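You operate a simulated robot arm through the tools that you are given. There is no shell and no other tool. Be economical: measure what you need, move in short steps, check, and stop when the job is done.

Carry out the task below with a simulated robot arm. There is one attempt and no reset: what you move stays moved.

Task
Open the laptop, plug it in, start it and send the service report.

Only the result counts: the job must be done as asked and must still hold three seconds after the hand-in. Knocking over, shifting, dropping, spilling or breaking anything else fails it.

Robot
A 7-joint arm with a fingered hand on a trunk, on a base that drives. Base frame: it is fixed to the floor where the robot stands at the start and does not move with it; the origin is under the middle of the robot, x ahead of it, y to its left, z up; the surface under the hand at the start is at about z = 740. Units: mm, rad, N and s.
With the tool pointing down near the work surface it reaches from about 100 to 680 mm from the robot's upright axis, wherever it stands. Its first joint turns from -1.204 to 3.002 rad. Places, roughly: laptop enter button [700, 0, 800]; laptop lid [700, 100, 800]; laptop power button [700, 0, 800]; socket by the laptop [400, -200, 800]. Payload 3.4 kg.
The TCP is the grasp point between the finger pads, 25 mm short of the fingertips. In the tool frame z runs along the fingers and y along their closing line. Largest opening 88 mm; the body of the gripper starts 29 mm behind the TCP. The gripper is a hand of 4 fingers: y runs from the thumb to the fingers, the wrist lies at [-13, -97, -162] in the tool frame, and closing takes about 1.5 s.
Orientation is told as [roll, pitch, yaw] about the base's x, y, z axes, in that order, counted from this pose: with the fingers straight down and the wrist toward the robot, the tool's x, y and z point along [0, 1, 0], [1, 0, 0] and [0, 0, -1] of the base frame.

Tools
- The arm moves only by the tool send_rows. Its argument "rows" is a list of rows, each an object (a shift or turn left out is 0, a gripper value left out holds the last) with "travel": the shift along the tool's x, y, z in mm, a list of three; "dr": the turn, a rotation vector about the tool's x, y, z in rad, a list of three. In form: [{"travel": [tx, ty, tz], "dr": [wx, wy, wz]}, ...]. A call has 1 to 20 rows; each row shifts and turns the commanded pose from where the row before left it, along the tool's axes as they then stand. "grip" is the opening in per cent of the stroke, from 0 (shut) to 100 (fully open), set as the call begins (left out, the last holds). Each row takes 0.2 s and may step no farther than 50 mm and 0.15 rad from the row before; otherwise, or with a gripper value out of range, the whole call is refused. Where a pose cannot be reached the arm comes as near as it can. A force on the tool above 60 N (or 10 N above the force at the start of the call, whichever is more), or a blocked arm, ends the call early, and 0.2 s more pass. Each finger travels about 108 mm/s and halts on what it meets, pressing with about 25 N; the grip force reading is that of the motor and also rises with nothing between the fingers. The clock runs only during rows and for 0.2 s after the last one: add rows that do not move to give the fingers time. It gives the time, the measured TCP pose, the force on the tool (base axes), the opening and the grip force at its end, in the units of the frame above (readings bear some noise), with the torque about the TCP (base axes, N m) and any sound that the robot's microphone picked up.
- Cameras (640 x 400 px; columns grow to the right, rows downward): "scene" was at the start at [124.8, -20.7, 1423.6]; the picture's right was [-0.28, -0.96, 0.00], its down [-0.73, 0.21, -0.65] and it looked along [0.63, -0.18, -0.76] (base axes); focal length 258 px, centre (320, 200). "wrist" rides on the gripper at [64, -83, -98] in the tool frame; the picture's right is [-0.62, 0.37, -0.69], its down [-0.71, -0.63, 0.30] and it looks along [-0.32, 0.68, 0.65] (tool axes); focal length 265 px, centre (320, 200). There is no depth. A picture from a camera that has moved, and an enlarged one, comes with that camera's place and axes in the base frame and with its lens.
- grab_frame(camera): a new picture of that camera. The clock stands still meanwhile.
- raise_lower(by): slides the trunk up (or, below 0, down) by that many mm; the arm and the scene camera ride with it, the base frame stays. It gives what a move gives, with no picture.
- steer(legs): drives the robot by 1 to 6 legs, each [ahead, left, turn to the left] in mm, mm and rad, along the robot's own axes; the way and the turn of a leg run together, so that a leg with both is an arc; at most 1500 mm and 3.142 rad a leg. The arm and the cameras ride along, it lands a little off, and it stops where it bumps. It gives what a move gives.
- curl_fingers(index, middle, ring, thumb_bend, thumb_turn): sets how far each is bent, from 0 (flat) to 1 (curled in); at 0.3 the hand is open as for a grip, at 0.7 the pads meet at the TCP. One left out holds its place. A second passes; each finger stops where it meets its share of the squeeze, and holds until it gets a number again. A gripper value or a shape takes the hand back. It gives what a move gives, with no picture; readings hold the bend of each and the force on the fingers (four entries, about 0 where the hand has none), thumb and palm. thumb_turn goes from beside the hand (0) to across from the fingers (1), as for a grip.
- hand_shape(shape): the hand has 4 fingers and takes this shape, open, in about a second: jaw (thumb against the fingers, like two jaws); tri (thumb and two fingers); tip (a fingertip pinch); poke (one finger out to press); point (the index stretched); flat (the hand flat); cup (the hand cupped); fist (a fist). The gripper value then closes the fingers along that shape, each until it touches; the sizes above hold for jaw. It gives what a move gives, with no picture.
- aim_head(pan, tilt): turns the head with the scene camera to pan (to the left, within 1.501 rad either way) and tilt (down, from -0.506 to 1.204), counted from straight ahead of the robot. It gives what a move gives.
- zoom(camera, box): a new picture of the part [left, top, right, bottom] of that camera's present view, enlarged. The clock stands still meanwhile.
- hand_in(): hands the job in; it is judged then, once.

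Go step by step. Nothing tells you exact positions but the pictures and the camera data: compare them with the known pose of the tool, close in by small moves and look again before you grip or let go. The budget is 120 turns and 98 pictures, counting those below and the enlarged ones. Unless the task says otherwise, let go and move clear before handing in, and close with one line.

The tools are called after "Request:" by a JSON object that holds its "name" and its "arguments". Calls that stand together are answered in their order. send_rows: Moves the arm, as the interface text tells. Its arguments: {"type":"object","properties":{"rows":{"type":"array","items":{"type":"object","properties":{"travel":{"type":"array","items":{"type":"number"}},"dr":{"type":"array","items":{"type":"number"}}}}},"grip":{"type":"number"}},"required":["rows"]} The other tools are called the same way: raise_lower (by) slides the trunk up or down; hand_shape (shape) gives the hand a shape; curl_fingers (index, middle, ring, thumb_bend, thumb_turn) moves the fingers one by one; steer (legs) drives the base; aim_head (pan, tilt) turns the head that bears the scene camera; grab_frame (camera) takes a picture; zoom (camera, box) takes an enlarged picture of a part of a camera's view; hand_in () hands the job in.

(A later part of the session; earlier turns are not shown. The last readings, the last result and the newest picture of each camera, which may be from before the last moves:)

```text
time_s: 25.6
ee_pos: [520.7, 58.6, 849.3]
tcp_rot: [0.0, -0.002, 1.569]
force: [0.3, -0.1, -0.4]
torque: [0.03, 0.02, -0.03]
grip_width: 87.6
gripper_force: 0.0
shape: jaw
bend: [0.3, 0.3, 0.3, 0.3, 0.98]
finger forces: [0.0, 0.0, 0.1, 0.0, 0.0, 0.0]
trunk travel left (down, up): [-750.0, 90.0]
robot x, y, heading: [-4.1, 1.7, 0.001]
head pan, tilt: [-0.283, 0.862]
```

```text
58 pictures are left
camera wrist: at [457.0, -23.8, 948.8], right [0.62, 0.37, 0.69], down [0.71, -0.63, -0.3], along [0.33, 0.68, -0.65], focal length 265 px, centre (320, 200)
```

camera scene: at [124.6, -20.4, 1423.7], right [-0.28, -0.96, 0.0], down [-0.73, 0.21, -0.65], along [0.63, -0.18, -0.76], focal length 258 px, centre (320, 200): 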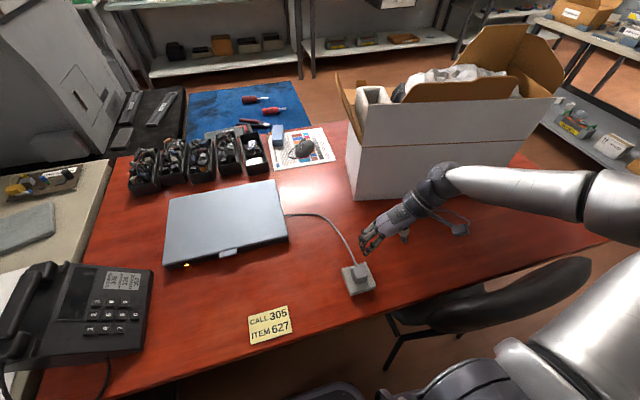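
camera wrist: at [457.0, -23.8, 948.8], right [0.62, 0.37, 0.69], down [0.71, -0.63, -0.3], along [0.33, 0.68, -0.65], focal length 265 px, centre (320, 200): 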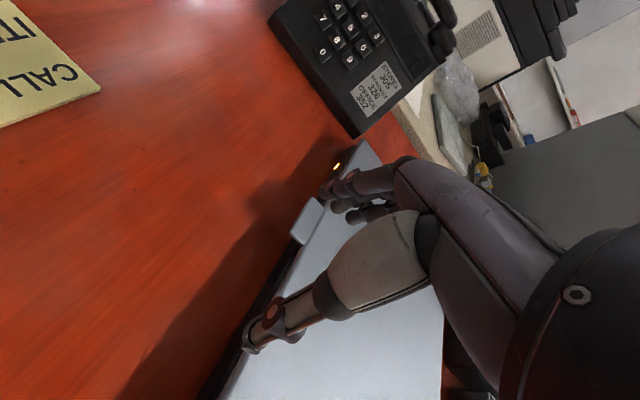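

The tab is in view, so I'll enlarge it.

Request:
{"name": "zoom", "arguments": {"camera": "wrist", "box": [220, 140, 380, 260]}}

```text
3.33 times, centred on (300, 200) of wrist
camera zoom: at [457.0, -23.8, 948.8], right [0.62, 0.37, 0.69], down [0.71, -0.63, -0.3], along [0.33, 0.68, -0.65], focal length 885 px, centre (387, 200)
```

zoom: 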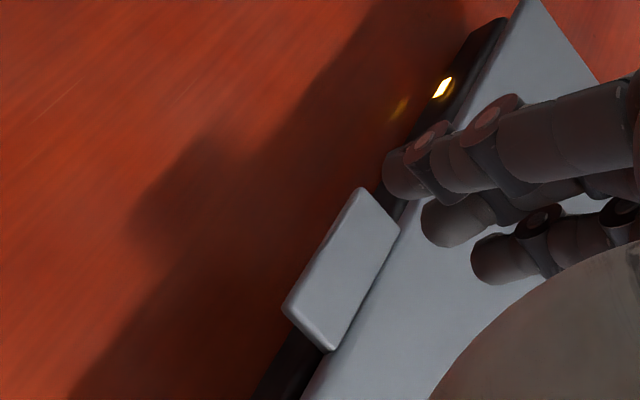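

The tab's top is at about z 771, with about 24 mm of clearance below it. I plan to scoop under the tab with fingers pointing forward and palm up, so I'll rise and turn the hand another quarter turn.

Request:
{"name": "send_rows", "arguments": {"rows": [{"travel": [20, 20, -40]}, {"travel": [20, 20, -40]}, {"travel": [0, 0, -40], "dr": [0, 0, -0.15]}, {"dr": [0, 0, -0.15]}, {"dr": [0, 0, -0.15]}, {"dr": [0, 0, -0.15]}, {"dr": [0, 0, -0.15]}, {"dr": [0, 0, -0.15]}, {"dr": [0, 0, -0.15]}, {"dr": [0, 0, -0.15]}, {"dr": [0, 0, -0.15]}, {"dr": [0, 0, -0.15]}, {"dr": [0, 0, -0.07]}, {}]}}

Request:
{"name": "grab_frame", "arguments": {"camera": "scene"}}

```text
time_s: 28.6
ee_pos: [479.5, 99.4, 969.4]
tcp_rot: [0.0, 0.002, 3.14]
force: [0.1, -0.5, -0.1]
torque: [-0.03, 0.0, 0.02]
grip_width: 87.5
gripper_force: 0.1
shape: jaw
bend: [0.3, 0.3, 0.3, 0.3, 0.98]
finger forces: [0.0, 0.0, 0.0, 0.0, 0.0, 0.1]
trunk travel left (down, up): [-750.0, 90.0]
robot x, y, heading: [-1.9, -1.3, 0.005]
head pan, tilt: [-0.283, 0.862]
```

```text
56 pictures are left
camera scene: at [124.9, -20.8, 1423.6], right [-0.28, -0.96, 0.0], down [-0.73, 0.21, -0.65], along [0.63, -0.18, -0.76], focal length 258 px, centre (320, 200)
```

scene: 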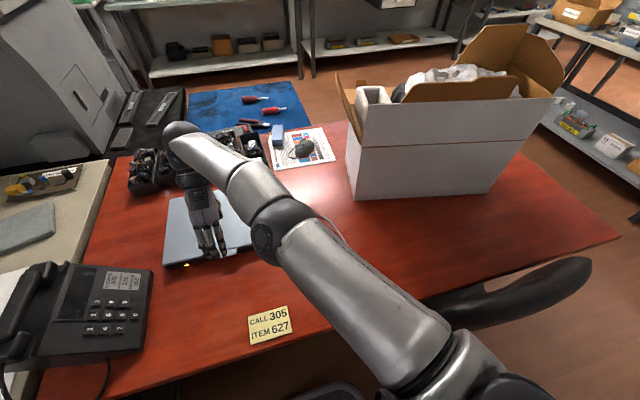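

The flipped pose is reachable. I'll tilt the fingers forward, curl them into a hook and move the thumb aside, then look at the shape.

Request:
{"name": "send_rows", "arguments": {"rows": [{"dr": [0.15, 0, 0]}, {"dr": [0.15, 0, 0]}, {"dr": [0.15, 0, 0]}, {"dr": [0.15, 0, 0]}, {}]}}

Request:
{"name": "curl_fingers", "arguments": {"index": 0.55, "middle": 0.55, "ring": 0.55, "thumb_bend": 0, "thumb_turn": 0}}

Request:
{"name": "zoom", "arguments": {"camera": "scene", "box": [120, 120, 320, 280]}}

Request:
{"name": "grab_frame", "arguments": {"camera": "wrist"}}

```text
time_s: 29.8
ee_pos: [481.6, 98.3, 969.0]
tcp_rot: [0.0, 0.6, 3.137]
force: [-1.3, 0.1, -0.4]
torque: [0.02, 0.01, 0.0]
grip_width: 87.9
gripper_force: 0.1
shape: jaw
bend: [0.3, 0.3, 0.3, 0.3, 0.98]
finger forces: [0.0, 0.0, 0.0, 0.0, 0.0, 0.0]
trunk travel left (down, up): [-750.0, 90.0]
robot x, y, heading: [0.5, -0.3, 0.003]
head pan, tilt: [-0.283, 0.862]
```

```text
time_s: 30.8
ee_pos: [481.9, 98.8, 968.4]
tcp_rot: [-0.001, 0.6, 3.14]
force: [-0.5, 0.0, 0.0]
torque: [0.0, -0.02, 0.0]
grip_width: 117.2
gripper_force: 0.0
shape: fingers
bend: [0.55, 0.55, 0.55, 0.0, 0.0]
finger forces: [0.0, 0.0, 0.0, 0.0, 0.0, 0.0]
trunk travel left (down, up): [-750.0, 90.0]
robot x, y, heading: [-2.9, 1.4, -0.001]
head pan, tilt: [-0.283, 0.862]
```

```text
2.50 times, centred on (220, 200) of scene
camera zoom: at [124.8, -20.7, 1423.6], right [-0.28, -0.96, 0.0], down [-0.73, 0.21, -0.65], along [0.63, -0.18, -0.76], focal length 646 px, centre (570, 200)
```

zoom: 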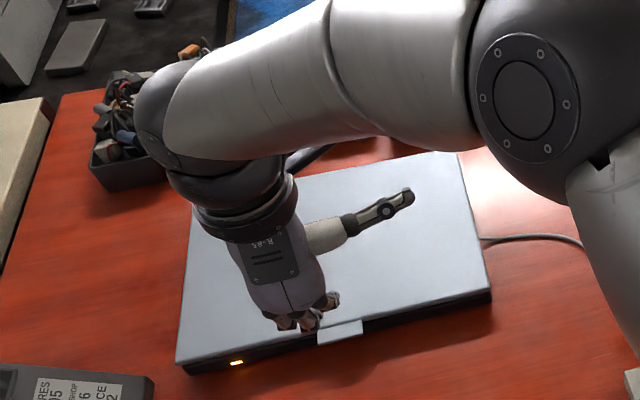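

```text
54 pictures are left
camera wrist: at [494.6, 35.3, 1098.1], right [-0.69, 0.62, 0.36], down [0.69, 0.71, 0.1], along [-0.19, 0.33, -0.93], focal length 265 px, centre (320, 200)
```

wrist: 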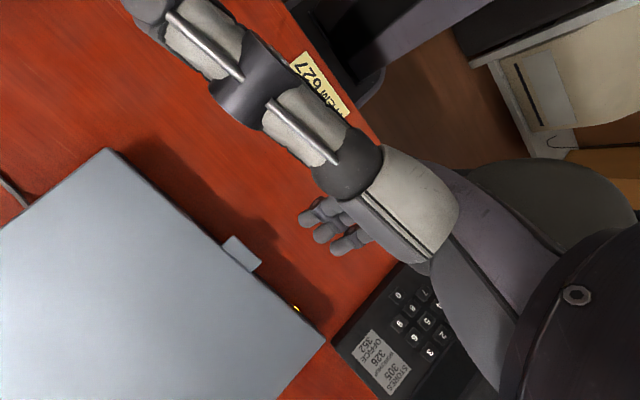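

A better idea in this pose is to pinch the tab with the thumb on top and two fingers underneath. I'll switch to the tri shape and tilt to 60°, lowering in front of the tab.

Request:
{"name": "hand_shape", "arguments": {"shape": "tri"}}

Request:
{"name": "send_rows", "arguments": {"grip": 40, "rows": [{"dr": [0.15, 0, 0]}, {"dr": [0.15, 0, 0]}, {"dr": [0.15, 0, 0]}, {"travel": [-30, 25, 20]}, {"travel": [0, 40, 0]}, {"travel": [0, 40, 0]}, {}]}}

Request:
{"name": "grab_frame", "arguments": {"camera": "wrist"}}

Request:
{"name": "zoom", "arguments": {"camera": "scene", "box": [120, 120, 320, 280]}}

```text
time_s: 31.7
ee_pos: [481.5, 98.9, 969.1]
tcp_rot: [0.002, 0.601, 3.138]
force: [-0.5, -0.2, 0.2]
torque: [-0.01, 0.01, -0.01]
grip_width: 87.6
gripper_force: 0.0
shape: tri
bend: [0.3, 0.3, 0.99, 0.3, 0.97]
finger forces: [0.0, 0.1, 0.0, 0.1, 0.1, 0.0]
trunk travel left (down, up): [-750.0, 90.0]
robot x, y, heading: [-2.4, -3.6, -0.001]
head pan, tilt: [-0.283, 0.862]
```

```text
time_s: 33.3
ee_pos: [451.3, 124.2, 871.6]
tcp_rot: [-0.034, 1.048, 3.088]
force: [-0.5, -0.3, 0.3]
torque: [-0.01, 0.0, 0.0]
grip_width: 35.3
gripper_force: 0.1
shape: tri
bend: [0.74, 0.49, 0.99, 0.72, 1.0]
finger forces: [0.0, 0.0, 0.0, 0.1, 0.0, 0.0]
trunk travel left (down, up): [-750.0, 90.0]
robot x, y, heading: [1.6, -1.5, -0.0]
head pan, tilt: [-0.283, 0.862]
```

```text
53 pictures are left
camera wrist: at [406.6, 60.5, 992.6], right [-0.77, 0.64, 0.04], down [0.6, 0.69, 0.41], along [0.23, 0.33, -0.91], focal length 265 px, centre (320, 200)
```

wrist: 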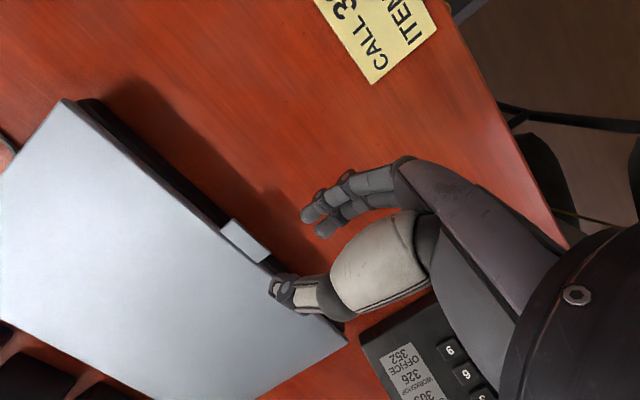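

```text
2.50 times, centred on (220, 200) of scene
camera zoom: at [124.5, -20.9, 1423.7], right [-0.28, -0.96, 0.0], down [-0.73, 0.21, -0.65], along [0.63, -0.18, -0.76], focal length 646 px, centre (570, 200)
```

zoom: 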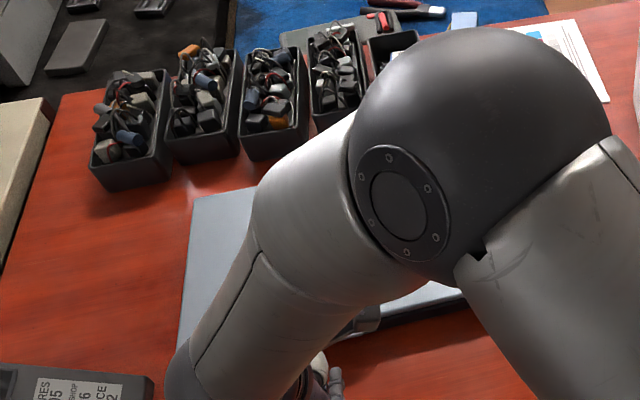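

The wrist view puts the tab's front edge at x≈538 and its centre at y≈127, with the thumb above and the fingers below. I'll lower to just in front of the tab, then check.

Request:
{"name": "send_rows", "arguments": {"rows": [{"travel": [-1, 18.6, 27.7]}, {"travel": [-1, 18.6, 27.7]}, {"travel": [-1, 18.6, 27.7]}, {}]}}

Request:
{"name": "grab_frame", "arguments": {"camera": "wrist"}}

```text
time_s: 34.3
ee_pos: [489.3, 132.4, 778.8]
tcp_rot: [-0.001, 1.051, 3.137]
force: [-0.9, -0.1, 5.8]
torque: [0.02, 0.11, 0.05]
grip_width: 34.0
gripper_force: 0.1
shape: tri
bend: [0.74, 0.52, 0.99, 0.72, 1.0]
finger forces: [0.1, 5.2, 0.0, 0.0, 0.1, 0.1]
trunk travel left (down, up): [-750.0, 90.0]
robot x, y, heading: [0.4, 2.0, -0.006]
head pan, tilt: [-0.283, 0.862]
```

```text
51 pictures are left
camera wrist: at [446.4, 68.5, 900.1], right [-0.78, 0.62, 0.02], down [0.58, 0.71, 0.4], along [0.23, 0.32, -0.92], focal length 265 px, centre (320, 200)
```

wrist: 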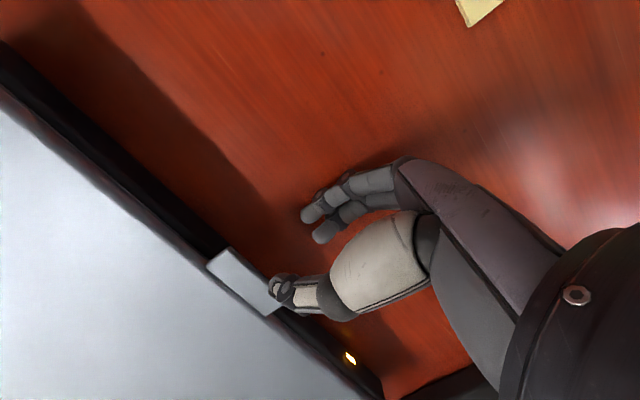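

A finger is brushing the table, so I'll raise 3 mm, shift a little toward -y and slide forward toward the tab.

Request:
{"name": "send_rows", "arguments": {"rows": [{"travel": [4, -2.6, -1.5]}, {"travel": [0, -10, 17.3]}, {"travel": [0, -7, 12.1]}, {}]}}

Request:
{"name": "grab_frame", "arguments": {"camera": "wrist"}}

```text
time_s: 35.3
ee_pos: [524.8, 128.4, 780.9]
tcp_rot: [-0.002, 1.05, 3.137]
force: [-0.3, -0.3, 0.8]
torque: [-0.02, 0.0, 0.03]
grip_width: 35.1
gripper_force: 0.0
shape: tri
bend: [0.74, 0.49, 0.99, 0.72, 1.0]
finger forces: [0.0, 0.6, 0.0, 0.0, 0.0, 0.0]
trunk travel left (down, up): [-750.0, 90.0]
robot x, y, heading: [-0.1, 3.5, -0.007]
head pan, tilt: [-0.283, 0.862]
```

```text
50 pictures are left
camera wrist: at [481.3, 64.6, 903.4], right [-0.78, 0.62, 0.03], down [0.58, 0.71, 0.4], along [0.23, 0.32, -0.92], focal length 265 px, centre (320, 200)
```

wrist: 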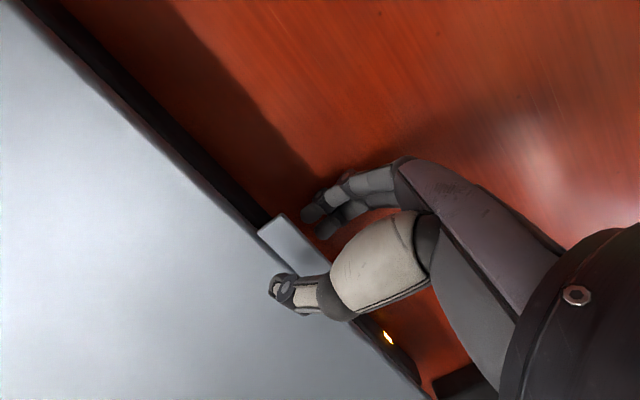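

The thumb is over the lid and the fingertips are at the tab's edge, a bit lower. I'll slide forward another 13 mm.

Request:
{"name": "send_rows", "arguments": {"rows": [{"travel": [0, -3, 5.2]}, {"travel": [0, -3.5, 6.1]}, {}]}}

Request:
{"name": "zoom", "arguments": {"camera": "wrist", "box": [220, 150, 400, 330]}}

```text
time_s: 36.1
ee_pos: [537.7, 128.0, 781.9]
tcp_rot: [0.0, 1.05, 3.139]
force: [0.2, -0.9, 1.0]
torque: [0.0, 0.02, 0.03]
grip_width: 35.3
gripper_force: 0.0
shape: tri
bend: [0.74, 0.49, 0.99, 0.72, 1.0]
finger forces: [0.0, 0.8, 0.0, 0.0, 0.1, 0.1]
trunk travel left (down, up): [-750.0, 90.0]
robot x, y, heading: [-0.7, 1.6, 0.0]
head pan, tilt: [-0.283, 0.862]
```

```text
2.22 times, centred on (310, 240) of wrist
camera zoom: at [494.1, 64.8, 903.3], right [-0.78, 0.62, 0.03], down [0.58, 0.71, 0.4], along [0.23, 0.32, -0.92], focal length 590 px, centre (342, 111)
```

zoom: 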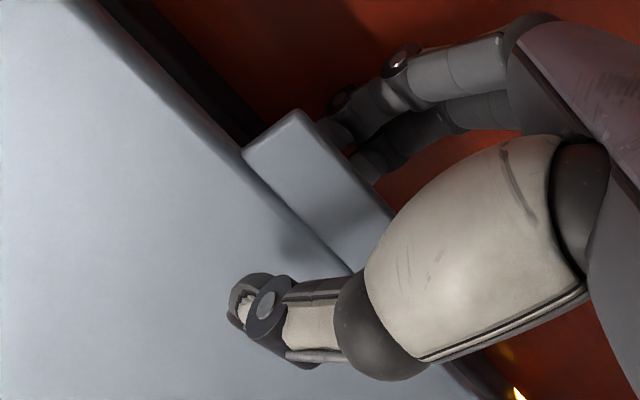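

Both fingertips are under the tab and the thumb is above it, with no contact. I'll close.

Request:
{"name": "send_rows", "arguments": {"grip": 0, "rows": [{}, {}, {}, {}, {}, {}]}}

Request:
{"name": "zoom", "arguments": {"camera": "wrist", "box": [220, 150, 400, 330]}}

```text
time_s: 37.5
ee_pos: [534.5, 129.1, 783.8]
tcp_rot: [-0.002, 1.052, 3.138]
force: [-8.8, 1.1, 11.6]
torque: [0.07, 0.11, -0.2]
grip_width: 7.5
gripper_force: 25.1
shape: tri
bend: [0.71, 0.74, 1.0, 0.71, 1.0]
finger forces: [20.7, 4.7, 0.1, 0.1, 22.2, 0.0]
trunk travel left (down, up): [-750.0, 90.0]
robot x, y, heading: [-0.1, -4.0, 0.001]
head pan, tilt: [-0.283, 0.862]
```

```text
2.22 times, centred on (310, 240) of wrist
camera zoom: at [491.7, 64.9, 904.8], right [-0.78, 0.62, 0.02], down [0.58, 0.71, 0.4], along [0.23, 0.32, -0.92], focal length 590 px, centre (342, 111)
```

zoom: 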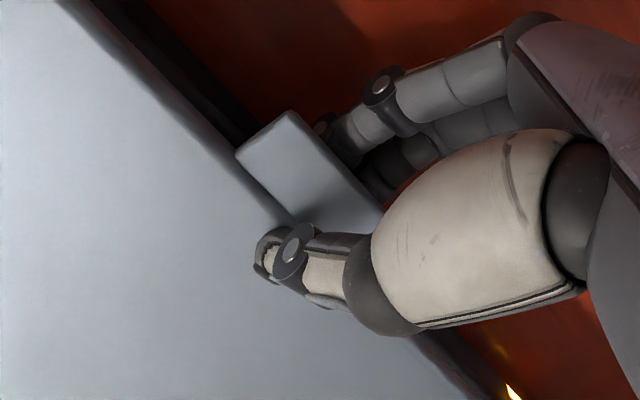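

The tab is pinched at 7.5 mm with thumb and index force. I'll lift along an arc about the hinge at roughly x≈813, starting with 0.2 rad.

Request:
{"name": "send_rows", "arguments": {"rows": [{"travel": [0, -12.8, -5.75], "dr": [-0.05, 0, 0]}, {"travel": [0, -12.8, -5.75], "dr": [-0.05, 0, 0]}, {"travel": [0, -12.8, -5.75], "dr": [-0.05, 0, 0]}, {"travel": [0, -12.8, -5.75], "dr": [-0.05, 0, 0]}, {}]}}

Request:
{"name": "grab_frame", "arguments": {"camera": "wrist"}}

Request:
{"name": "grab_frame", "arguments": {"camera": "scene"}}

```text
time_s: 38.7
ee_pos: [546.2, 127.2, 837.8]
tcp_rot: [-0.001, 0.85, 3.137]
force: [-9.2, 2.9, -1.3]
torque: [0.07, 0.05, -0.07]
grip_width: 6.9
gripper_force: 25.2
shape: tri
bend: [0.71, 0.61, 1.0, 0.72, 1.0]
finger forces: [18.3, 9.9, 0.0, 0.0, 19.8, 0.0]
trunk travel left (down, up): [-750.0, 90.0]
robot x, y, heading: [1.4, 2.1, -0.003]
head pan, tilt: [-0.283, 0.862]
```

```text
47 pictures are left
camera wrist: at [527.0, 64.7, 965.7], right [-0.76, 0.62, 0.18], down [0.65, 0.71, 0.27], along [0.04, 0.32, -0.94], focal length 265 px, centre (320, 200)
```

wrist: 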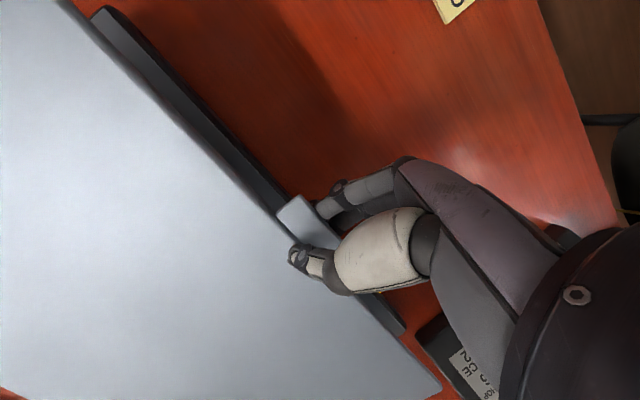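

```text
46 pictures are left
camera scene: at [122.7, -20.2, 1423.8], right [-0.28, -0.96, 0.0], down [-0.73, 0.21, -0.65], along [0.63, -0.18, -0.76], focal length 258 px, centre (320, 200)
```

scene: 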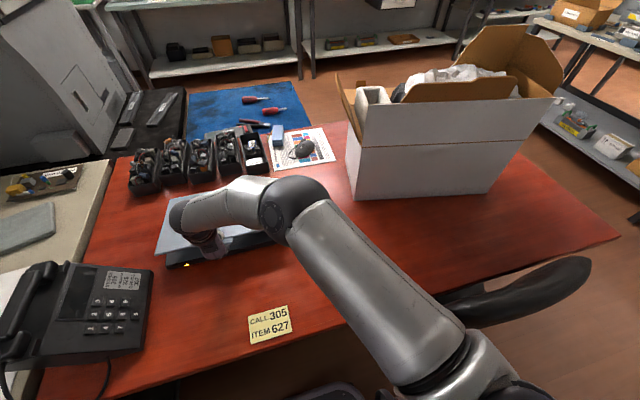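

The lid is coming up cleanly with low forces. I'll continue the arc another 0.4 rad.

Request:
{"name": "send_rows", "arguments": {"rows": [{"travel": [0, -12.8, -6], "dr": [-0.05, 0, 0]}, {"travel": [0, -12.8, -6], "dr": [-0.05, 0, 0]}, {"travel": [0, -12.8, -6], "dr": [-0.05, 0, 0]}, {"travel": [0, -12.8, -6], "dr": [-0.05, 0, 0]}, {"travel": [0, -12.8, -6], "dr": [-0.05, 0, 0]}, {"travel": [0, -12.8, -6], "dr": [-0.05, 0, 0]}, {"travel": [0, -12.8, -6], "dr": [-0.05, 0, 0]}, {"travel": [0, -12.8, -6], "dr": [-0.05, 0, 0]}, {}]}}

Request:
{"name": "grab_frame", "arguments": {"camera": "wrist"}}

```text
time_s: 40.7
ee_pos: [576.2, 68.9, 933.6]
tcp_rot: [0.003, 0.451, 3.137]
force: [0.6, 0.9, -0.4]
torque: [-0.03, -0.02, 0.03]
grip_width: 5.8
gripper_force: 25.3
shape: tri
bend: [0.73, 0.59, 1.0, 0.8, 1.0]
finger forces: [0.0, 0.0, 0.1, 0.0, 0.0, 0.0]
out of reach, approached as far as the arm can: row 5, 6, 7, 8
trunk travel left (down, up): [-750.0, 90.0]
robot x, y, heading: [3.4, -0.1, -0.001]
head pan, tilt: [-0.283, 0.862]
```

```text
45 pictures are left
camera wrist: at [608.5, 5.2, 1059.1], right [-0.63, 0.62, 0.46], down [0.7, 0.71, 0.0], along [-0.33, 0.32, -0.89], focal length 265 px, centre (320, 200)
```

wrist: 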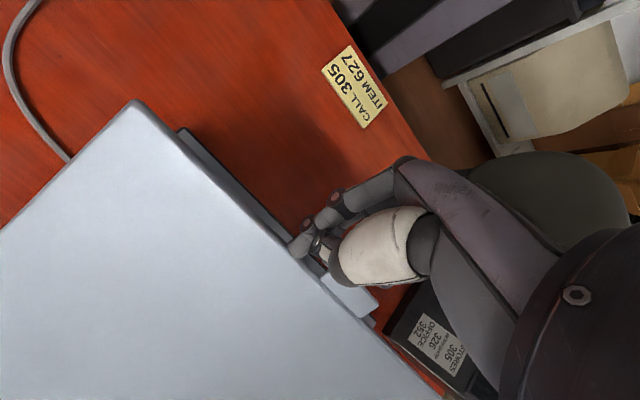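

The arm ran out of reach, slid sideways and let go of the tab. I'll see how the lid stands.

Request:
{"name": "grab_frame", "arguments": {"camera": "scene"}}

```text
44 pictures are left
camera scene: at [125.5, -18.5, 1423.7], right [-0.28, -0.96, 0.0], down [-0.73, 0.21, -0.65], along [0.62, -0.18, -0.76], focal length 258 px, centre (320, 200)
```

scene: 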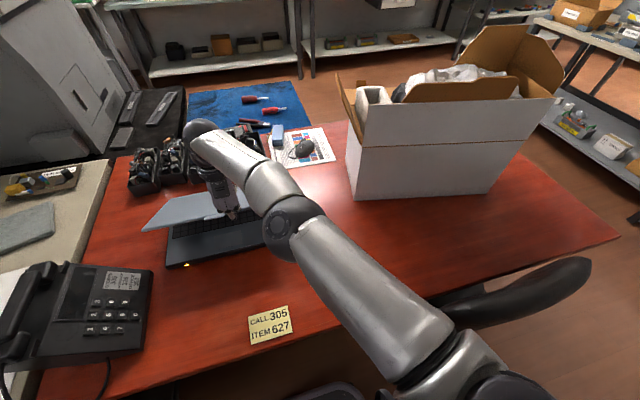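

The lid stays up by itself at about 0.5 rad, so the hinge holds. I'll back the hand off and return to the wrist-toward-robot pose, which reaches farther, to push the lid from underneath.

Request:
{"name": "send_rows", "arguments": {"rows": [{"travel": [0, 36, -17.4]}, {"travel": [0, 36, -17.4]}, {"travel": [0, 36, -17.4]}, {"travel": [0, 36, -17.4]}, {"travel": [0, -17, -36], "dr": [-0.15, 0, 0]}, {"dr": [-0.15, 0, 0]}, {"dr": [-0.15, 0, 0]}, {}]}}

Request:
{"name": "send_rows", "arguments": {"rows": [{"dr": [0, 0, 0.15]}, {"dr": [0, 0, 0.15]}, {"dr": [0, 0, 0.15]}, {"dr": [0, 0, 0.15]}, {"dr": [0, 0, 0.15]}, {"dr": [0, 0, 0.15]}, {"dr": [0, 0, 0.15]}, {"dr": [0, 0, 0.15]}, {"dr": [0, 0, 0.15]}, {"dr": [0, 0, 0.15]}, {"dr": [0, 0, 0.15]}, {"dr": [0, 0, 0.15]}, {"dr": [0, 0, 0.15]}, {"dr": [0, 0, 0.15]}, {"dr": [0, 0, 0.15]}, {"dr": [0, 0, 0.15]}, {"dr": [0, 0, 0.15]}, {"dr": [0, 0, 0.15]}, {"dr": [0, 0, 0.15]}, {"dr": [0, 0, 0.15]}]}}

Request:
{"name": "grab_frame", "arguments": {"camera": "scene"}}

```text
time_s: 42.5
ee_pos: [415.5, 68.9, 973.5]
tcp_rot: [-0.004, 0.0, 3.14]
force: [0.5, 1.0, 0.0]
torque: [0.02, -0.02, 0.03]
grip_width: 6.0
gripper_force: 25.0
shape: tri
bend: [0.73, 0.59, 1.0, 0.8, 1.0]
finger forces: [0.0, 0.0, 0.1, 0.0, 0.0, 0.0]
trunk travel left (down, up): [-750.0, 90.0]
robot x, y, heading: [-0.5, -2.1, -0.0]
head pan, tilt: [-0.283, 0.862]
```

```text
time_s: 46.7
ee_pos: [419.6, 68.9, 980.6]
tcp_rot: [0.028, -0.021, 0.194]
force: [0.2, 0.8, 0.0]
torque: [0.05, 0.02, -0.02]
grip_width: 5.9
gripper_force: 25.1
shape: tri
bend: [0.73, 0.59, 1.0, 0.8, 1.0]
finger forces: [0.0, 0.0, 0.0, 0.0, 0.0, 0.0]
out of reach, approached as far as the arm can: row 20
trunk travel left (down, up): [-750.0, 90.0]
robot x, y, heading: [0.5, -4.6, 0.0]
head pan, tilt: [-0.283, 0.862]
```

```text
43 pictures are left
camera scene: at [125.1, -20.9, 1423.6], right [-0.28, -0.96, 0.0], down [-0.73, 0.21, -0.65], along [0.63, -0.18, -0.76], focal length 258 px, centre (320, 200)
```

scene: 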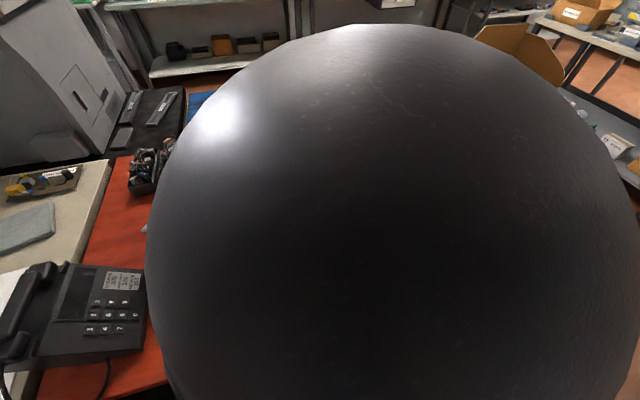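

The elbow is blocking the head camera in this pose. I'll move forward and finish the turn so the arm unfolds.

Request:
{"name": "send_rows", "arguments": {"rows": [{"travel": [10, 45, 0]}, {"travel": [10, 45, 0]}, {"dr": [0, 0, 0.14]}, {"dr": [-0.15, 0, 0]}, {"dr": [-0.15, 0, 0]}, {}]}}

Request:
{"name": "grab_frame", "arguments": {"camera": "scene"}}

```text
time_s: 48.1
ee_pos: [501.3, 107.6, 976.4]
tcp_rot: [0.009, -0.316, 0.062]
force: [-0.8, 0.8, -0.3]
torque: [0.01, -0.01, 0.04]
grip_width: 5.8
gripper_force: 24.5
shape: tri
bend: [0.73, 0.59, 1.0, 0.8, 1.0]
finger forces: [0.0, 0.0, 0.0, 0.1, 0.0, 0.0]
trunk travel left (down, up): [-750.0, 90.0]
robot x, y, heading: [-4.1, 2.1, -0.001]
head pan, tilt: [-0.283, 0.862]
```

```text
42 pictures are left
camera scene: at [125.0, -21.0, 1423.6], right [-0.28, -0.96, 0.0], down [-0.73, 0.21, -0.65], along [0.63, -0.18, -0.76], focal length 258 px, centre (320, 200)
```

scene: 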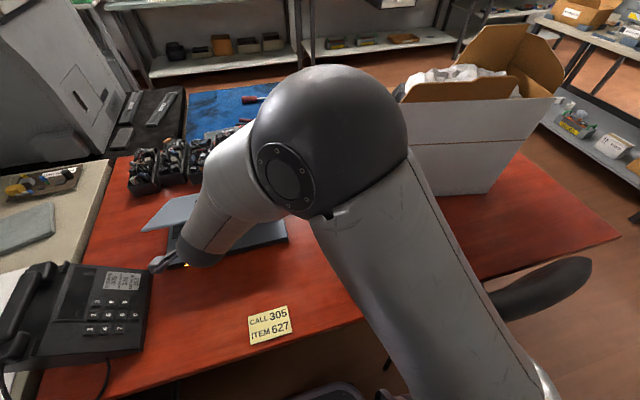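

I'll tilt the hand forward to about 45° and lower it to in front of and below the lid's edge.

Request:
{"name": "send_rows", "arguments": {"rows": [{"dr": [-0.15, 0, 0.05]}, {"dr": [-0.15, 0, 0]}, {"dr": [-0.15, 0, 0]}, {"travel": [0, -20.3, 35]}, {"travel": [0, -20.3, 35]}, {"travel": [0, -20.3, 35]}, {"travel": [0, -20.3, 35]}, {}]}}

Request:
{"name": "grab_frame", "arguments": {"camera": "wrist"}}

Request:
{"name": "grab_frame", "arguments": {"camera": "scene"}}

```text
refused: row 1 steps farther than a row can; nothing moved
```

```text
41 pictures are left
camera wrist: at [388.3, 165.6, 1045.1], right [0.17, -0.62, 0.77], down [-0.46, -0.74, -0.49], along [0.87, -0.27, -0.41], focal length 265 px, centre (320, 200)
```

wrist: 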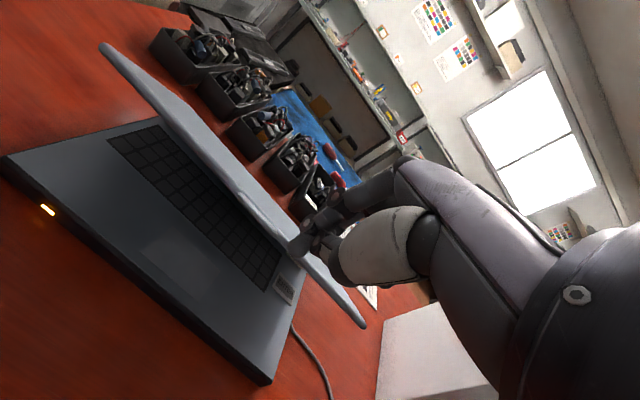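

```text
40 pictures are left
camera scene: at [125.0, -21.0, 1423.6], right [-0.28, -0.96, 0.0], down [-0.73, 0.21, -0.65], along [0.63, -0.18, -0.76], focal length 258 px, centre (320, 200)
```

scene: 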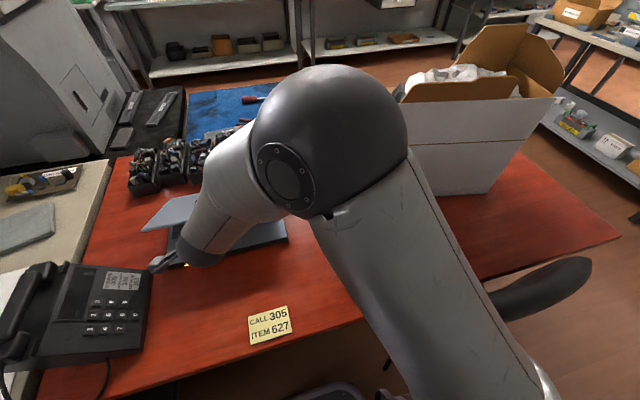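

The wrist view shows the keyboard and a small key cluster at the right. The turn was slightly too large, so I'll resend it.

Request:
{"name": "send_rows", "arguments": {"rows": [{"dr": [-0.14, 0, 0.04]}, {"dr": [-0.15, 0, 0]}, {"dr": [-0.15, 0, 0]}, {"travel": [0, -20.3, 35]}, {"travel": [0, -20.3, 35]}, {"travel": [0, -20.3, 35]}, {"travel": [0, -20.3, 35]}, {}]}}

Request:
{"name": "grab_frame", "arguments": {"camera": "wrist"}}

```text
time_s: 49.9
ee_pos: [539.5, 112.4, 818.7]
tcp_rot: [0.03, -0.756, 0.007]
force: [0.3, -0.1, -0.2]
torque: [-0.04, 0.0, -0.02]
grip_width: 5.7
gripper_force: 24.7
shape: tri
bend: [0.73, 0.59, 1.0, 0.8, 1.0]
finger forces: [0.0, 0.0, 0.0, 0.0, 0.0, 0.0]
trunk travel left (down, up): [-750.0, 90.0]
robot x, y, heading: [-0.8, -0.7, -0.004]
head pan, tilt: [-0.283, 0.862]
```

```text
39 pictures are left
camera wrist: at [409.0, 174.0, 835.2], right [-0.19, -0.64, 0.74], down [-0.23, -0.71, -0.67], along [0.95, -0.3, -0.01], focal length 265 px, centre (320, 200)
```

wrist: 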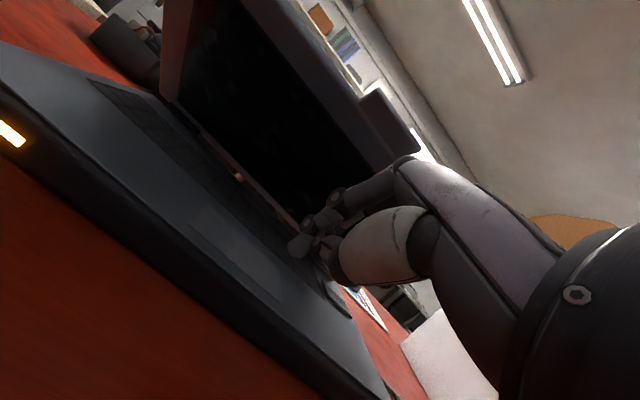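

The hand is in front of and below the lid. I'll go forward 60 mm under it and then start to lift.

Request:
{"name": "send_rows", "arguments": {"rows": [{"travel": [0, 21.8, 20.5]}, {"travel": [0, 21.8, 20.5]}, {"travel": [0, 13.7, -14.5]}, {"travel": [0, 13.7, -14.5]}, {}]}}

Request:
{"name": "grab_frame", "arguments": {"camera": "wrist"}}

```text
time_s: 51.1
ee_pos: [598.4, 113.7, 859.6]
tcp_rot: [0.031, -0.754, 0.007]
force: [-1.6, -0.3, -3.1]
torque: [0.02, 0.03, 0.02]
grip_width: 5.4
gripper_force: 25.0
shape: tri
bend: [0.73, 0.6, 1.0, 0.8, 1.0]
finger forces: [0.0, 4.5, 0.0, 0.0, 0.0, 0.0]
trunk travel left (down, up): [-750.0, 90.0]
robot x, y, heading: [1.4, -0.1, -0.001]
head pan, tilt: [-0.283, 0.862]
```

```text
38 pictures are left
camera wrist: at [469.2, 176.1, 876.1], right [-0.19, -0.64, 0.74], down [-0.23, -0.71, -0.67], along [0.95, -0.3, -0.02], focal length 265 px, centre (320, 200)
```

wrist: 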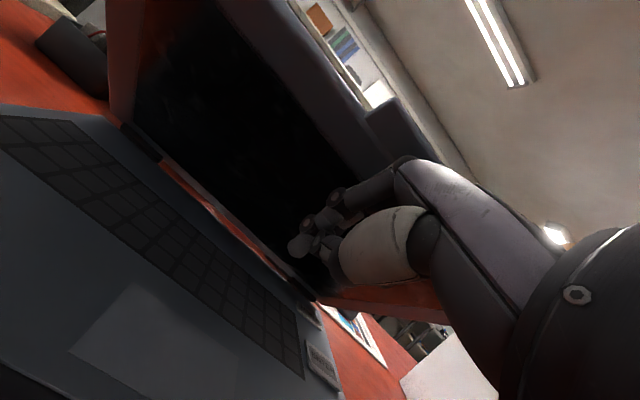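

The hand is touching the lid's inner face. I'll push up and back along the arc.

Request:
{"name": "send_rows", "arguments": {"rows": [{"travel": [0, 11.8, -4]}, {"travel": [0, 11.8, -4]}, {"travel": [0, 12, -2.8]}, {"travel": [0, 12, -2.8]}, {"travel": [0, 12, -1.8]}, {"travel": [0, 12, -1.8]}, {"travel": [0, 12.7, -0.4]}, {"travel": [0, 12.7, -0.4]}, {}]}}

Request:
{"name": "grab_frame", "arguments": {"camera": "wrist"}}

```text
time_s: 53.1
ee_pos: [656.2, 115.1, 938.8]
tcp_rot: [0.03, -0.755, 0.004]
force: [-2.3, 0.0, -2.2]
torque: [0.0, 0.0, 0.0]
grip_width: 5.6
gripper_force: 24.6
shape: tri
bend: [0.73, 0.6, 1.0, 0.81, 1.0]
finger forces: [0.0, 3.0, 0.0, 0.1, 0.1, 0.0]
trunk travel left (down, up): [-750.0, 90.0]
robot x, y, heading: [-2.0, 2.4, 0.001]
head pan, tilt: [-0.283, 0.862]
```

```text
37 pictures are left
camera wrist: at [526.5, 175.1, 955.3], right [-0.19, -0.64, 0.74], down [-0.23, -0.71, -0.67], along [0.95, -0.3, -0.01], focal length 265 px, centre (320, 200)
```

wrist: 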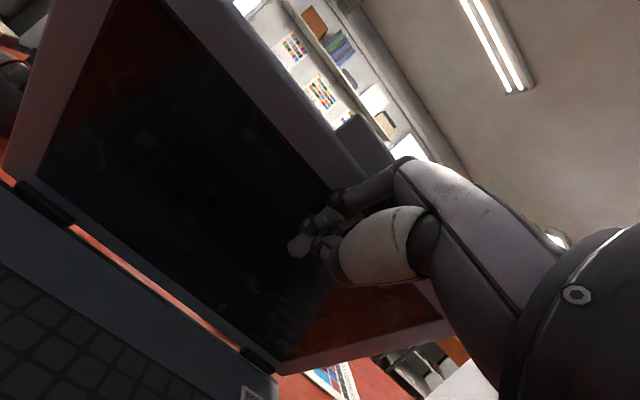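

The lid is about halfway open with light force. I'll continue along the arc.

Request:
{"name": "send_rows", "arguments": {"rows": [{"travel": [0, 12, 1]}, {"travel": [0, 12, 1]}, {"travel": [0, 12.1, 2.1]}, {"travel": [0, 12.1, 2.1]}, {"travel": [0, 11.8, 3.2]}, {"travel": [0, 11.8, 3.2]}, {"travel": [0, 11.1, 5]}, {"travel": [0, 11.1, 5]}, {}]}}

Request:
{"name": "grab_frame", "arguments": {"camera": "wrist"}}

Request:
{"name": "grab_frame", "arguments": {"camera": "scene"}}

```text
time_s: 55.1
ee_pos: [740.5, 114.9, 987.8]
tcp_rot: [0.031, -0.755, 0.007]
force: [-1.3, 0.0, -0.5]
torque: [0.0, 0.0, -0.02]
grip_width: 5.5
gripper_force: 25.0
shape: tri
bend: [0.73, 0.6, 1.0, 0.81, 1.0]
finger forces: [0.0, 1.5, 0.0, 0.1, 0.0, 0.1]
trunk travel left (down, up): [-750.0, 90.0]
robot x, y, heading: [1.7, -0.2, 0.001]
head pan, tilt: [-0.283, 0.862]
```

```text
36 pictures are left
camera wrist: at [611.1, 176.0, 1003.5], right [-0.19, -0.64, 0.74], down [-0.23, -0.71, -0.67], along [0.95, -0.3, -0.01], focal length 265 px, centre (320, 200)
```

wrist: 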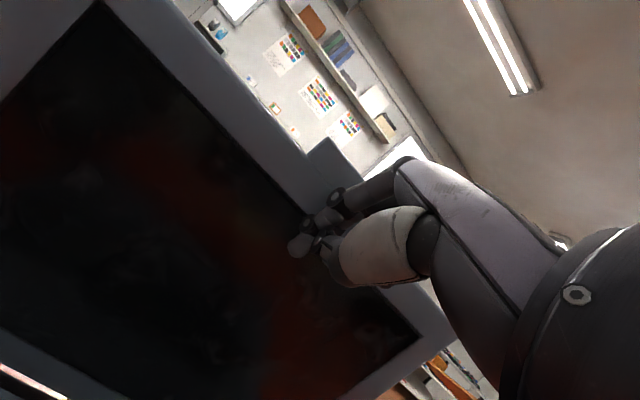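

```text
35 pictures are left
camera scene: at [124.6, -20.7, 1423.7], right [-0.28, -0.96, 0.0], down [-0.73, 0.21, -0.65], along [0.63, -0.18, -0.76], focal length 258 px, centre (320, 200)
```

scene: 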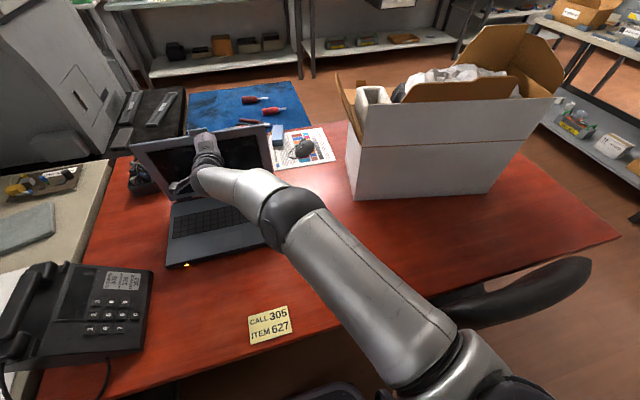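

The lid is about 78° open. I'll push it a bit farther, to roughly 95–100°.

Request:
{"name": "send_rows", "arguments": {"rows": [{"travel": [0, 8, 8.2]}, {"travel": [0, 8, 8.2]}, {"travel": [0, 8, 8.6]}, {"travel": [0, 8, 9]}, {"travel": [0, 8, 9]}, {}]}}

Request:
{"name": "zoom", "arguments": {"camera": "scene", "box": [110, 100, 310, 280]}}

```text
time_s: 56.5
ee_pos: [758.0, 113.1, 987.3]
tcp_rot: [0.031, -0.756, 0.006]
force: [-0.6, 1.3, 0.4]
torque: [-0.02, -0.02, 0.01]
grip_width: 5.7
gripper_force: 24.7
shape: tri
bend: [0.73, 0.6, 1.0, 0.81, 1.0]
finger forces: [0.0, 1.2, 0.0, 0.0, 0.1, 0.0]
out of reach, approached as far as the arm can: row 2, 3, 4, 5
trunk travel left (down, up): [-750.0, 90.0]
robot x, y, heading: [-1.6, -1.5, -0.002]
head pan, tilt: [-0.283, 0.862]
```

```text
2.22 times, centred on (210, 190) of scene
camera zoom: at [124.5, -20.5, 1423.7], right [-0.28, -0.96, 0.0], down [-0.73, 0.21, -0.65], along [0.63, -0.18, -0.76], focal length 574 px, centre (564, 222)
```

zoom: 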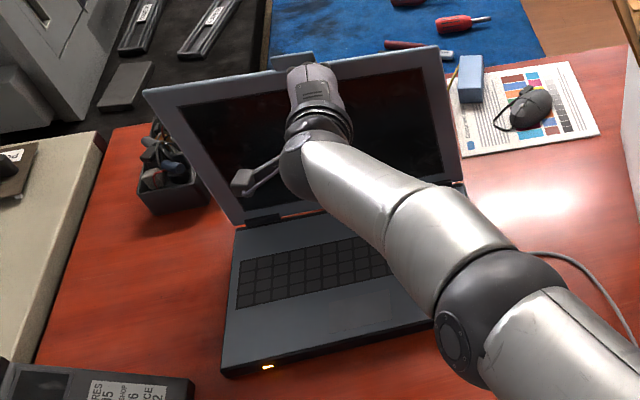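

The arm is at its reach limit with the lid at about 83°. I'll back off slightly and stretch the index finger, which gains reach and is needed for the buttons anyway.

Request:
{"name": "send_rows", "arguments": {"rows": [{"travel": [0, -25, -24]}, {"travel": [0, -25, -24]}, {"travel": [0, -25, -24]}, {}]}}

Request:
{"name": "hand_shape", "arguments": {"shape": "point"}}

Request:
{"name": "grab_frame", "arguments": {"camera": "wrist"}}

Request:
{"name": "zoom", "arguments": {"camera": "scene", "box": [110, 100, 310, 280]}}

```text
time_s: 57.5
ee_pos: [654.0, 109.1, 987.2]
tcp_rot: [0.034, -0.755, 0.002]
force: [0.4, -0.4, 0.3]
torque: [-0.02, 0.02, 0.02]
grip_width: 5.5
gripper_force: 24.7
shape: tri
bend: [0.73, 0.6, 1.0, 0.81, 1.0]
finger forces: [0.0, 0.0, 0.1, 0.0, 0.1, 0.1]
trunk travel left (down, up): [-750.0, 90.0]
robot x, y, heading: [1.3, 0.7, -0.0]
head pan, tilt: [-0.283, 0.862]
```

```text
time_s: 58.4
ee_pos: [654.8, 109.4, 988.4]
tcp_rot: [0.032, -0.757, 0.004]
force: [0.6, -0.4, -0.4]
torque: [-0.01, -0.05, 0.03]
grip_width: 80.4
gripper_force: 0.0
shape: point
bend: [0.2, 1.0, 1.0, 0.98, 0.88]
finger forces: [0.0, 0.0, 0.0, 0.0, 0.0, 0.0]
trunk travel left (down, up): [-750.0, 90.0]
robot x, y, heading: [-1.0, -1.9, 0.003]
head pan, tilt: [-0.283, 0.862]
```

```text
33 pictures are left
camera wrist: at [525.6, 170.6, 1004.4], right [-0.19, -0.64, 0.74], down [-0.23, -0.7, -0.67], along [0.95, -0.3, -0.01], focal length 265 px, centre (320, 200)
```

wrist: 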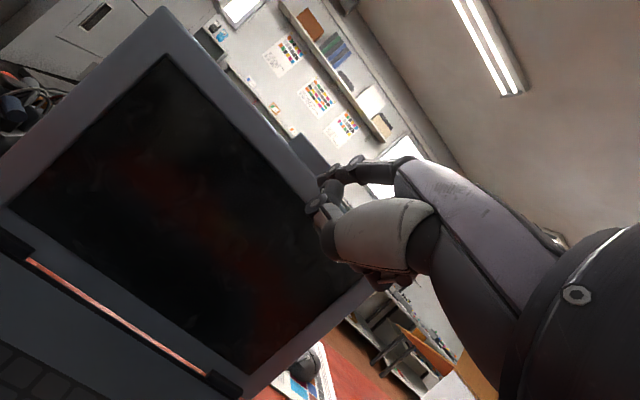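

```text
2.22 times, centred on (210, 190) of scene
camera zoom: at [124.8, -20.7, 1423.6], right [-0.28, -0.96, 0.0], down [-0.73, 0.21, -0.65], along [0.63, -0.18, -0.76], focal length 574 px, centre (564, 222)
```

zoom: 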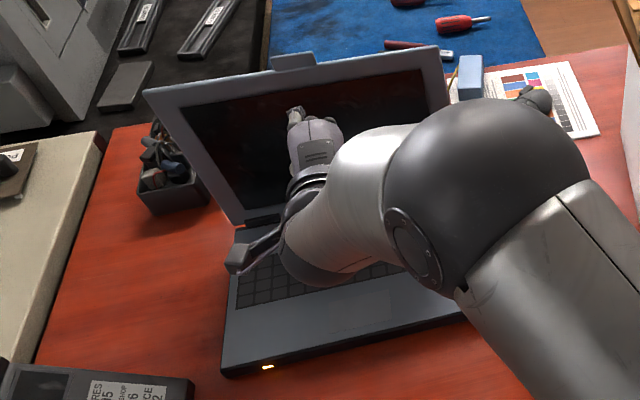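

The lid stays where I left it. With the index stretched I'll push forward again at about z 965.

Request:
{"name": "send_rows", "arguments": {"rows": [{"travel": [0, 11.5, 17]}, {"travel": [0, 11.5, 17]}, {"travel": [0, 11.5, 17]}, {"travel": [0, 11.5, 17]}, {"travel": [0, 11.5, 17]}, {}]}}

Request:
{"name": "zoom", "arguments": {"camera": "scene", "box": [110, 100, 310, 280]}}

```text
time_s: 59.8
ee_pos: [752.9, 112.8, 964.9]
tcp_rot: [0.032, -0.754, 0.005]
force: [-1.2, 1.4, -0.9]
torque: [-0.03, 0.0, 0.08]
grip_width: 80.7
gripper_force: 0.1
shape: point
bend: [0.2, 1.0, 1.0, 0.98, 0.88]
finger forces: [1.5, 0.1, 0.1, 0.0, 0.0, 0.0]
trunk travel left (down, up): [-750.0, 90.0]
robot x, y, heading: [-2.1, 0.4, -0.001]
head pan, tilt: [-0.283, 0.862]
```

```text
2.22 times, centred on (210, 190) of scene
camera zoom: at [124.3, -20.7, 1423.7], right [-0.28, -0.96, 0.0], down [-0.73, 0.21, -0.65], along [0.63, -0.18, -0.76], focal length 574 px, centre (564, 222)
```

zoom: 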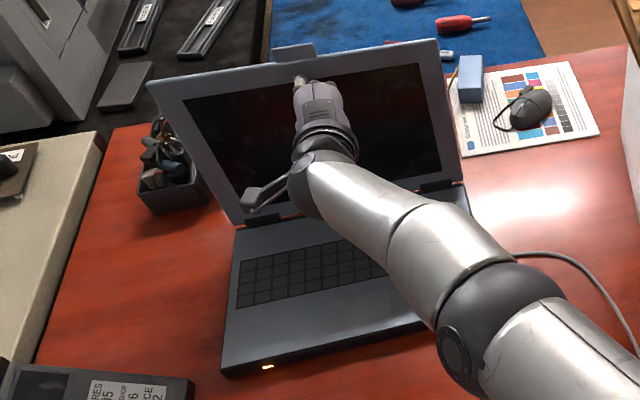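

The lid moved further with no reach limit yet. I'll push another 30 mm.

Request:
{"name": "send_rows", "arguments": {"rows": [{"travel": [0, 4, 4.5]}, {"travel": [0, 4, 4.5]}, {"travel": [0, 4, 4.5]}, {"travel": [0, 4, 4.5]}, {"travel": [0, 4, 4.5]}, {}]}}

Request:
{"name": "zoom", "arguments": {"camera": "scene", "box": [110, 100, 310, 280]}}

```text
time_s: 61.2
ee_pos: [759.4, 108.0, 970.8]
tcp_rot: [0.031, -0.756, 0.006]
force: [-2.3, 0.2, -0.6]
torque: [-0.02, -0.03, 0.03]
grip_width: 80.3
gripper_force: 0.0
shape: point
bend: [0.21, 1.0, 1.0, 0.98, 0.88]
finger forces: [2.0, 0.0, 0.0, 0.0, 0.0, 0.0]
out of reach, approached as far as the arm can: row 1, 2, 3, 4, 5
trunk travel left (down, up): [-750.0, 90.0]
robot x, y, heading: [0.3, -0.4, -0.004]
head pan, tilt: [-0.283, 0.862]
```

```text
2.22 times, centred on (210, 190) of scene
camera zoom: at [124.3, -20.5, 1423.7], right [-0.28, -0.96, 0.0], down [-0.73, 0.21, -0.65], along [0.63, -0.18, -0.76], focal length 574 px, centre (564, 222)
```

zoom: 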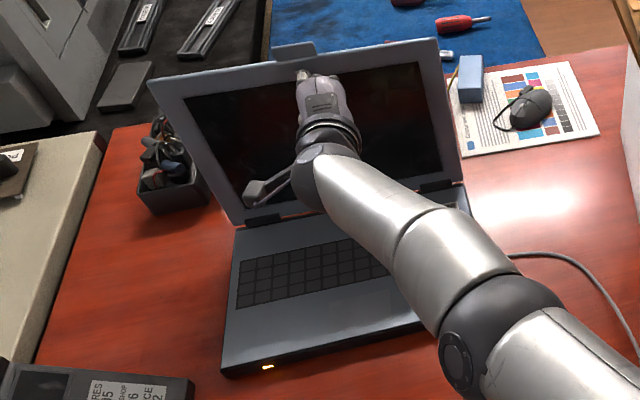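

The lid is now at about 90° and stays there. I'll withdraw the hand and look at the keyboard for the power and enter buttons.

Request:
{"name": "send_rows", "arguments": {"rows": [{"travel": [0, -30, -29]}, {"travel": [0, -30, -29]}, {"travel": [0, -30, -29]}, {"travel": [0, -30, -29]}, {"travel": [0, -30, -29]}, {"travel": [-40, -20, -20]}, {"travel": [-45, 0, 0]}, {"travel": [-45, 0, 0]}, {}]}}

Request:
{"name": "grab_frame", "arguments": {"camera": "scene"}}

Request:
{"name": "grab_frame", "arguments": {"camera": "wrist"}}

```text
time_s: 63.2
ee_pos: [524.9, -25.5, 970.6]
tcp_rot: [0.031, -0.755, 0.006]
force: [0.4, 0.1, -0.1]
torque: [-0.02, 0.0, 0.01]
grip_width: 0.0
gripper_force: 0.0
shape: point
bend: [0.2, 1.0, 1.0, 0.99, 0.88]
finger forces: [0.0, 0.1, 0.0, 0.0, 0.1, 0.0]
trunk travel left (down, up): [-750.0, 90.0]
robot x, y, heading: [-1.0, 0.3, -0.004]
head pan, tilt: [-0.283, 0.862]
```

```text
29 pictures are left
camera scene: at [124.8, -19.6, 1423.7], right [-0.28, -0.96, 0.0], down [-0.73, 0.21, -0.65], along [0.63, -0.18, -0.76], focal length 258 px, centre (320, 200)
```

scene: 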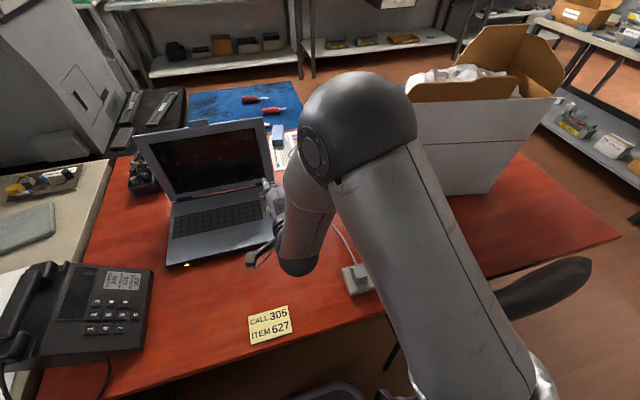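

```text
28 pictures are left
camera wrist: at [396.0, 34.2, 986.6], right [-0.19, -0.64, 0.74], down [-0.23, -0.71, -0.67], along [0.95, -0.3, -0.01], focal length 265 px, centre (320, 200)
```

wrist: 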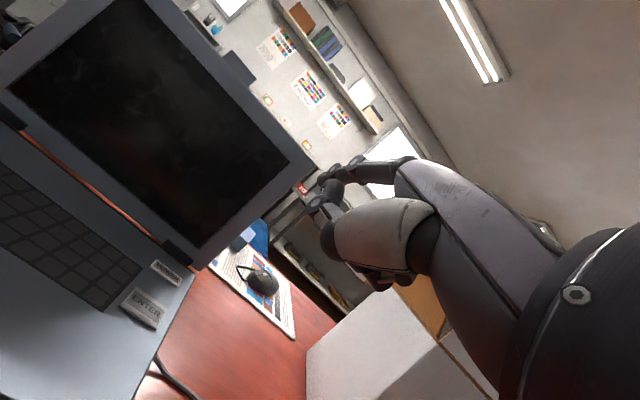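

I can see the POWER key (far) and the ENTER key (near) at the right of the keyboard, around x 750 and 678 at y≈-9. I'll move the hand aside so the head camera sees them from above.

Request:
{"name": "send_rows", "arguments": {"rows": [{"travel": [-45, 0, 0]}, {"travel": [-45, 0, 0]}, {"travel": [-45, 0, 0]}, {}]}}

Request:
{"name": "zoom", "arguments": {"camera": "scene", "box": [220, 170, 320, 250]}}

```text
time_s: 64.2
ee_pos: [528.0, -161.5, 968.2]
tcp_rot: [0.032, -0.755, 0.005]
force: [0.5, 0.8, -0.1]
torque: [0.0, -0.01, -0.05]
grip_width: 0.1
gripper_force: 0.0
shape: point
bend: [0.2, 1.0, 1.0, 0.99, 0.88]
finger forces: [0.0, 0.0, 0.0, 0.0, 0.0, 0.0]
trunk travel left (down, up): [-750.0, 90.0]
robot x, y, heading: [-2.5, -0.5, -0.008]
head pan, tilt: [-0.283, 0.862]
```

```text
5.00 times, centred on (270, 210) of scene
camera zoom: at [124.7, -19.5, 1423.7], right [-0.28, -0.96, 0.0], down [-0.73, 0.21, -0.65], along [0.63, -0.18, -0.76], focal length 1291 px, centre (570, 150)
```

zoom: 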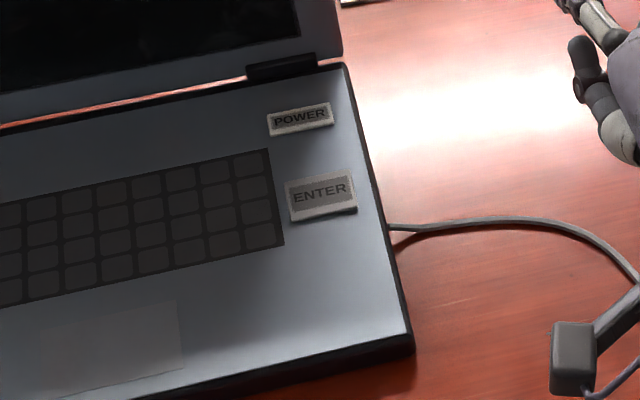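

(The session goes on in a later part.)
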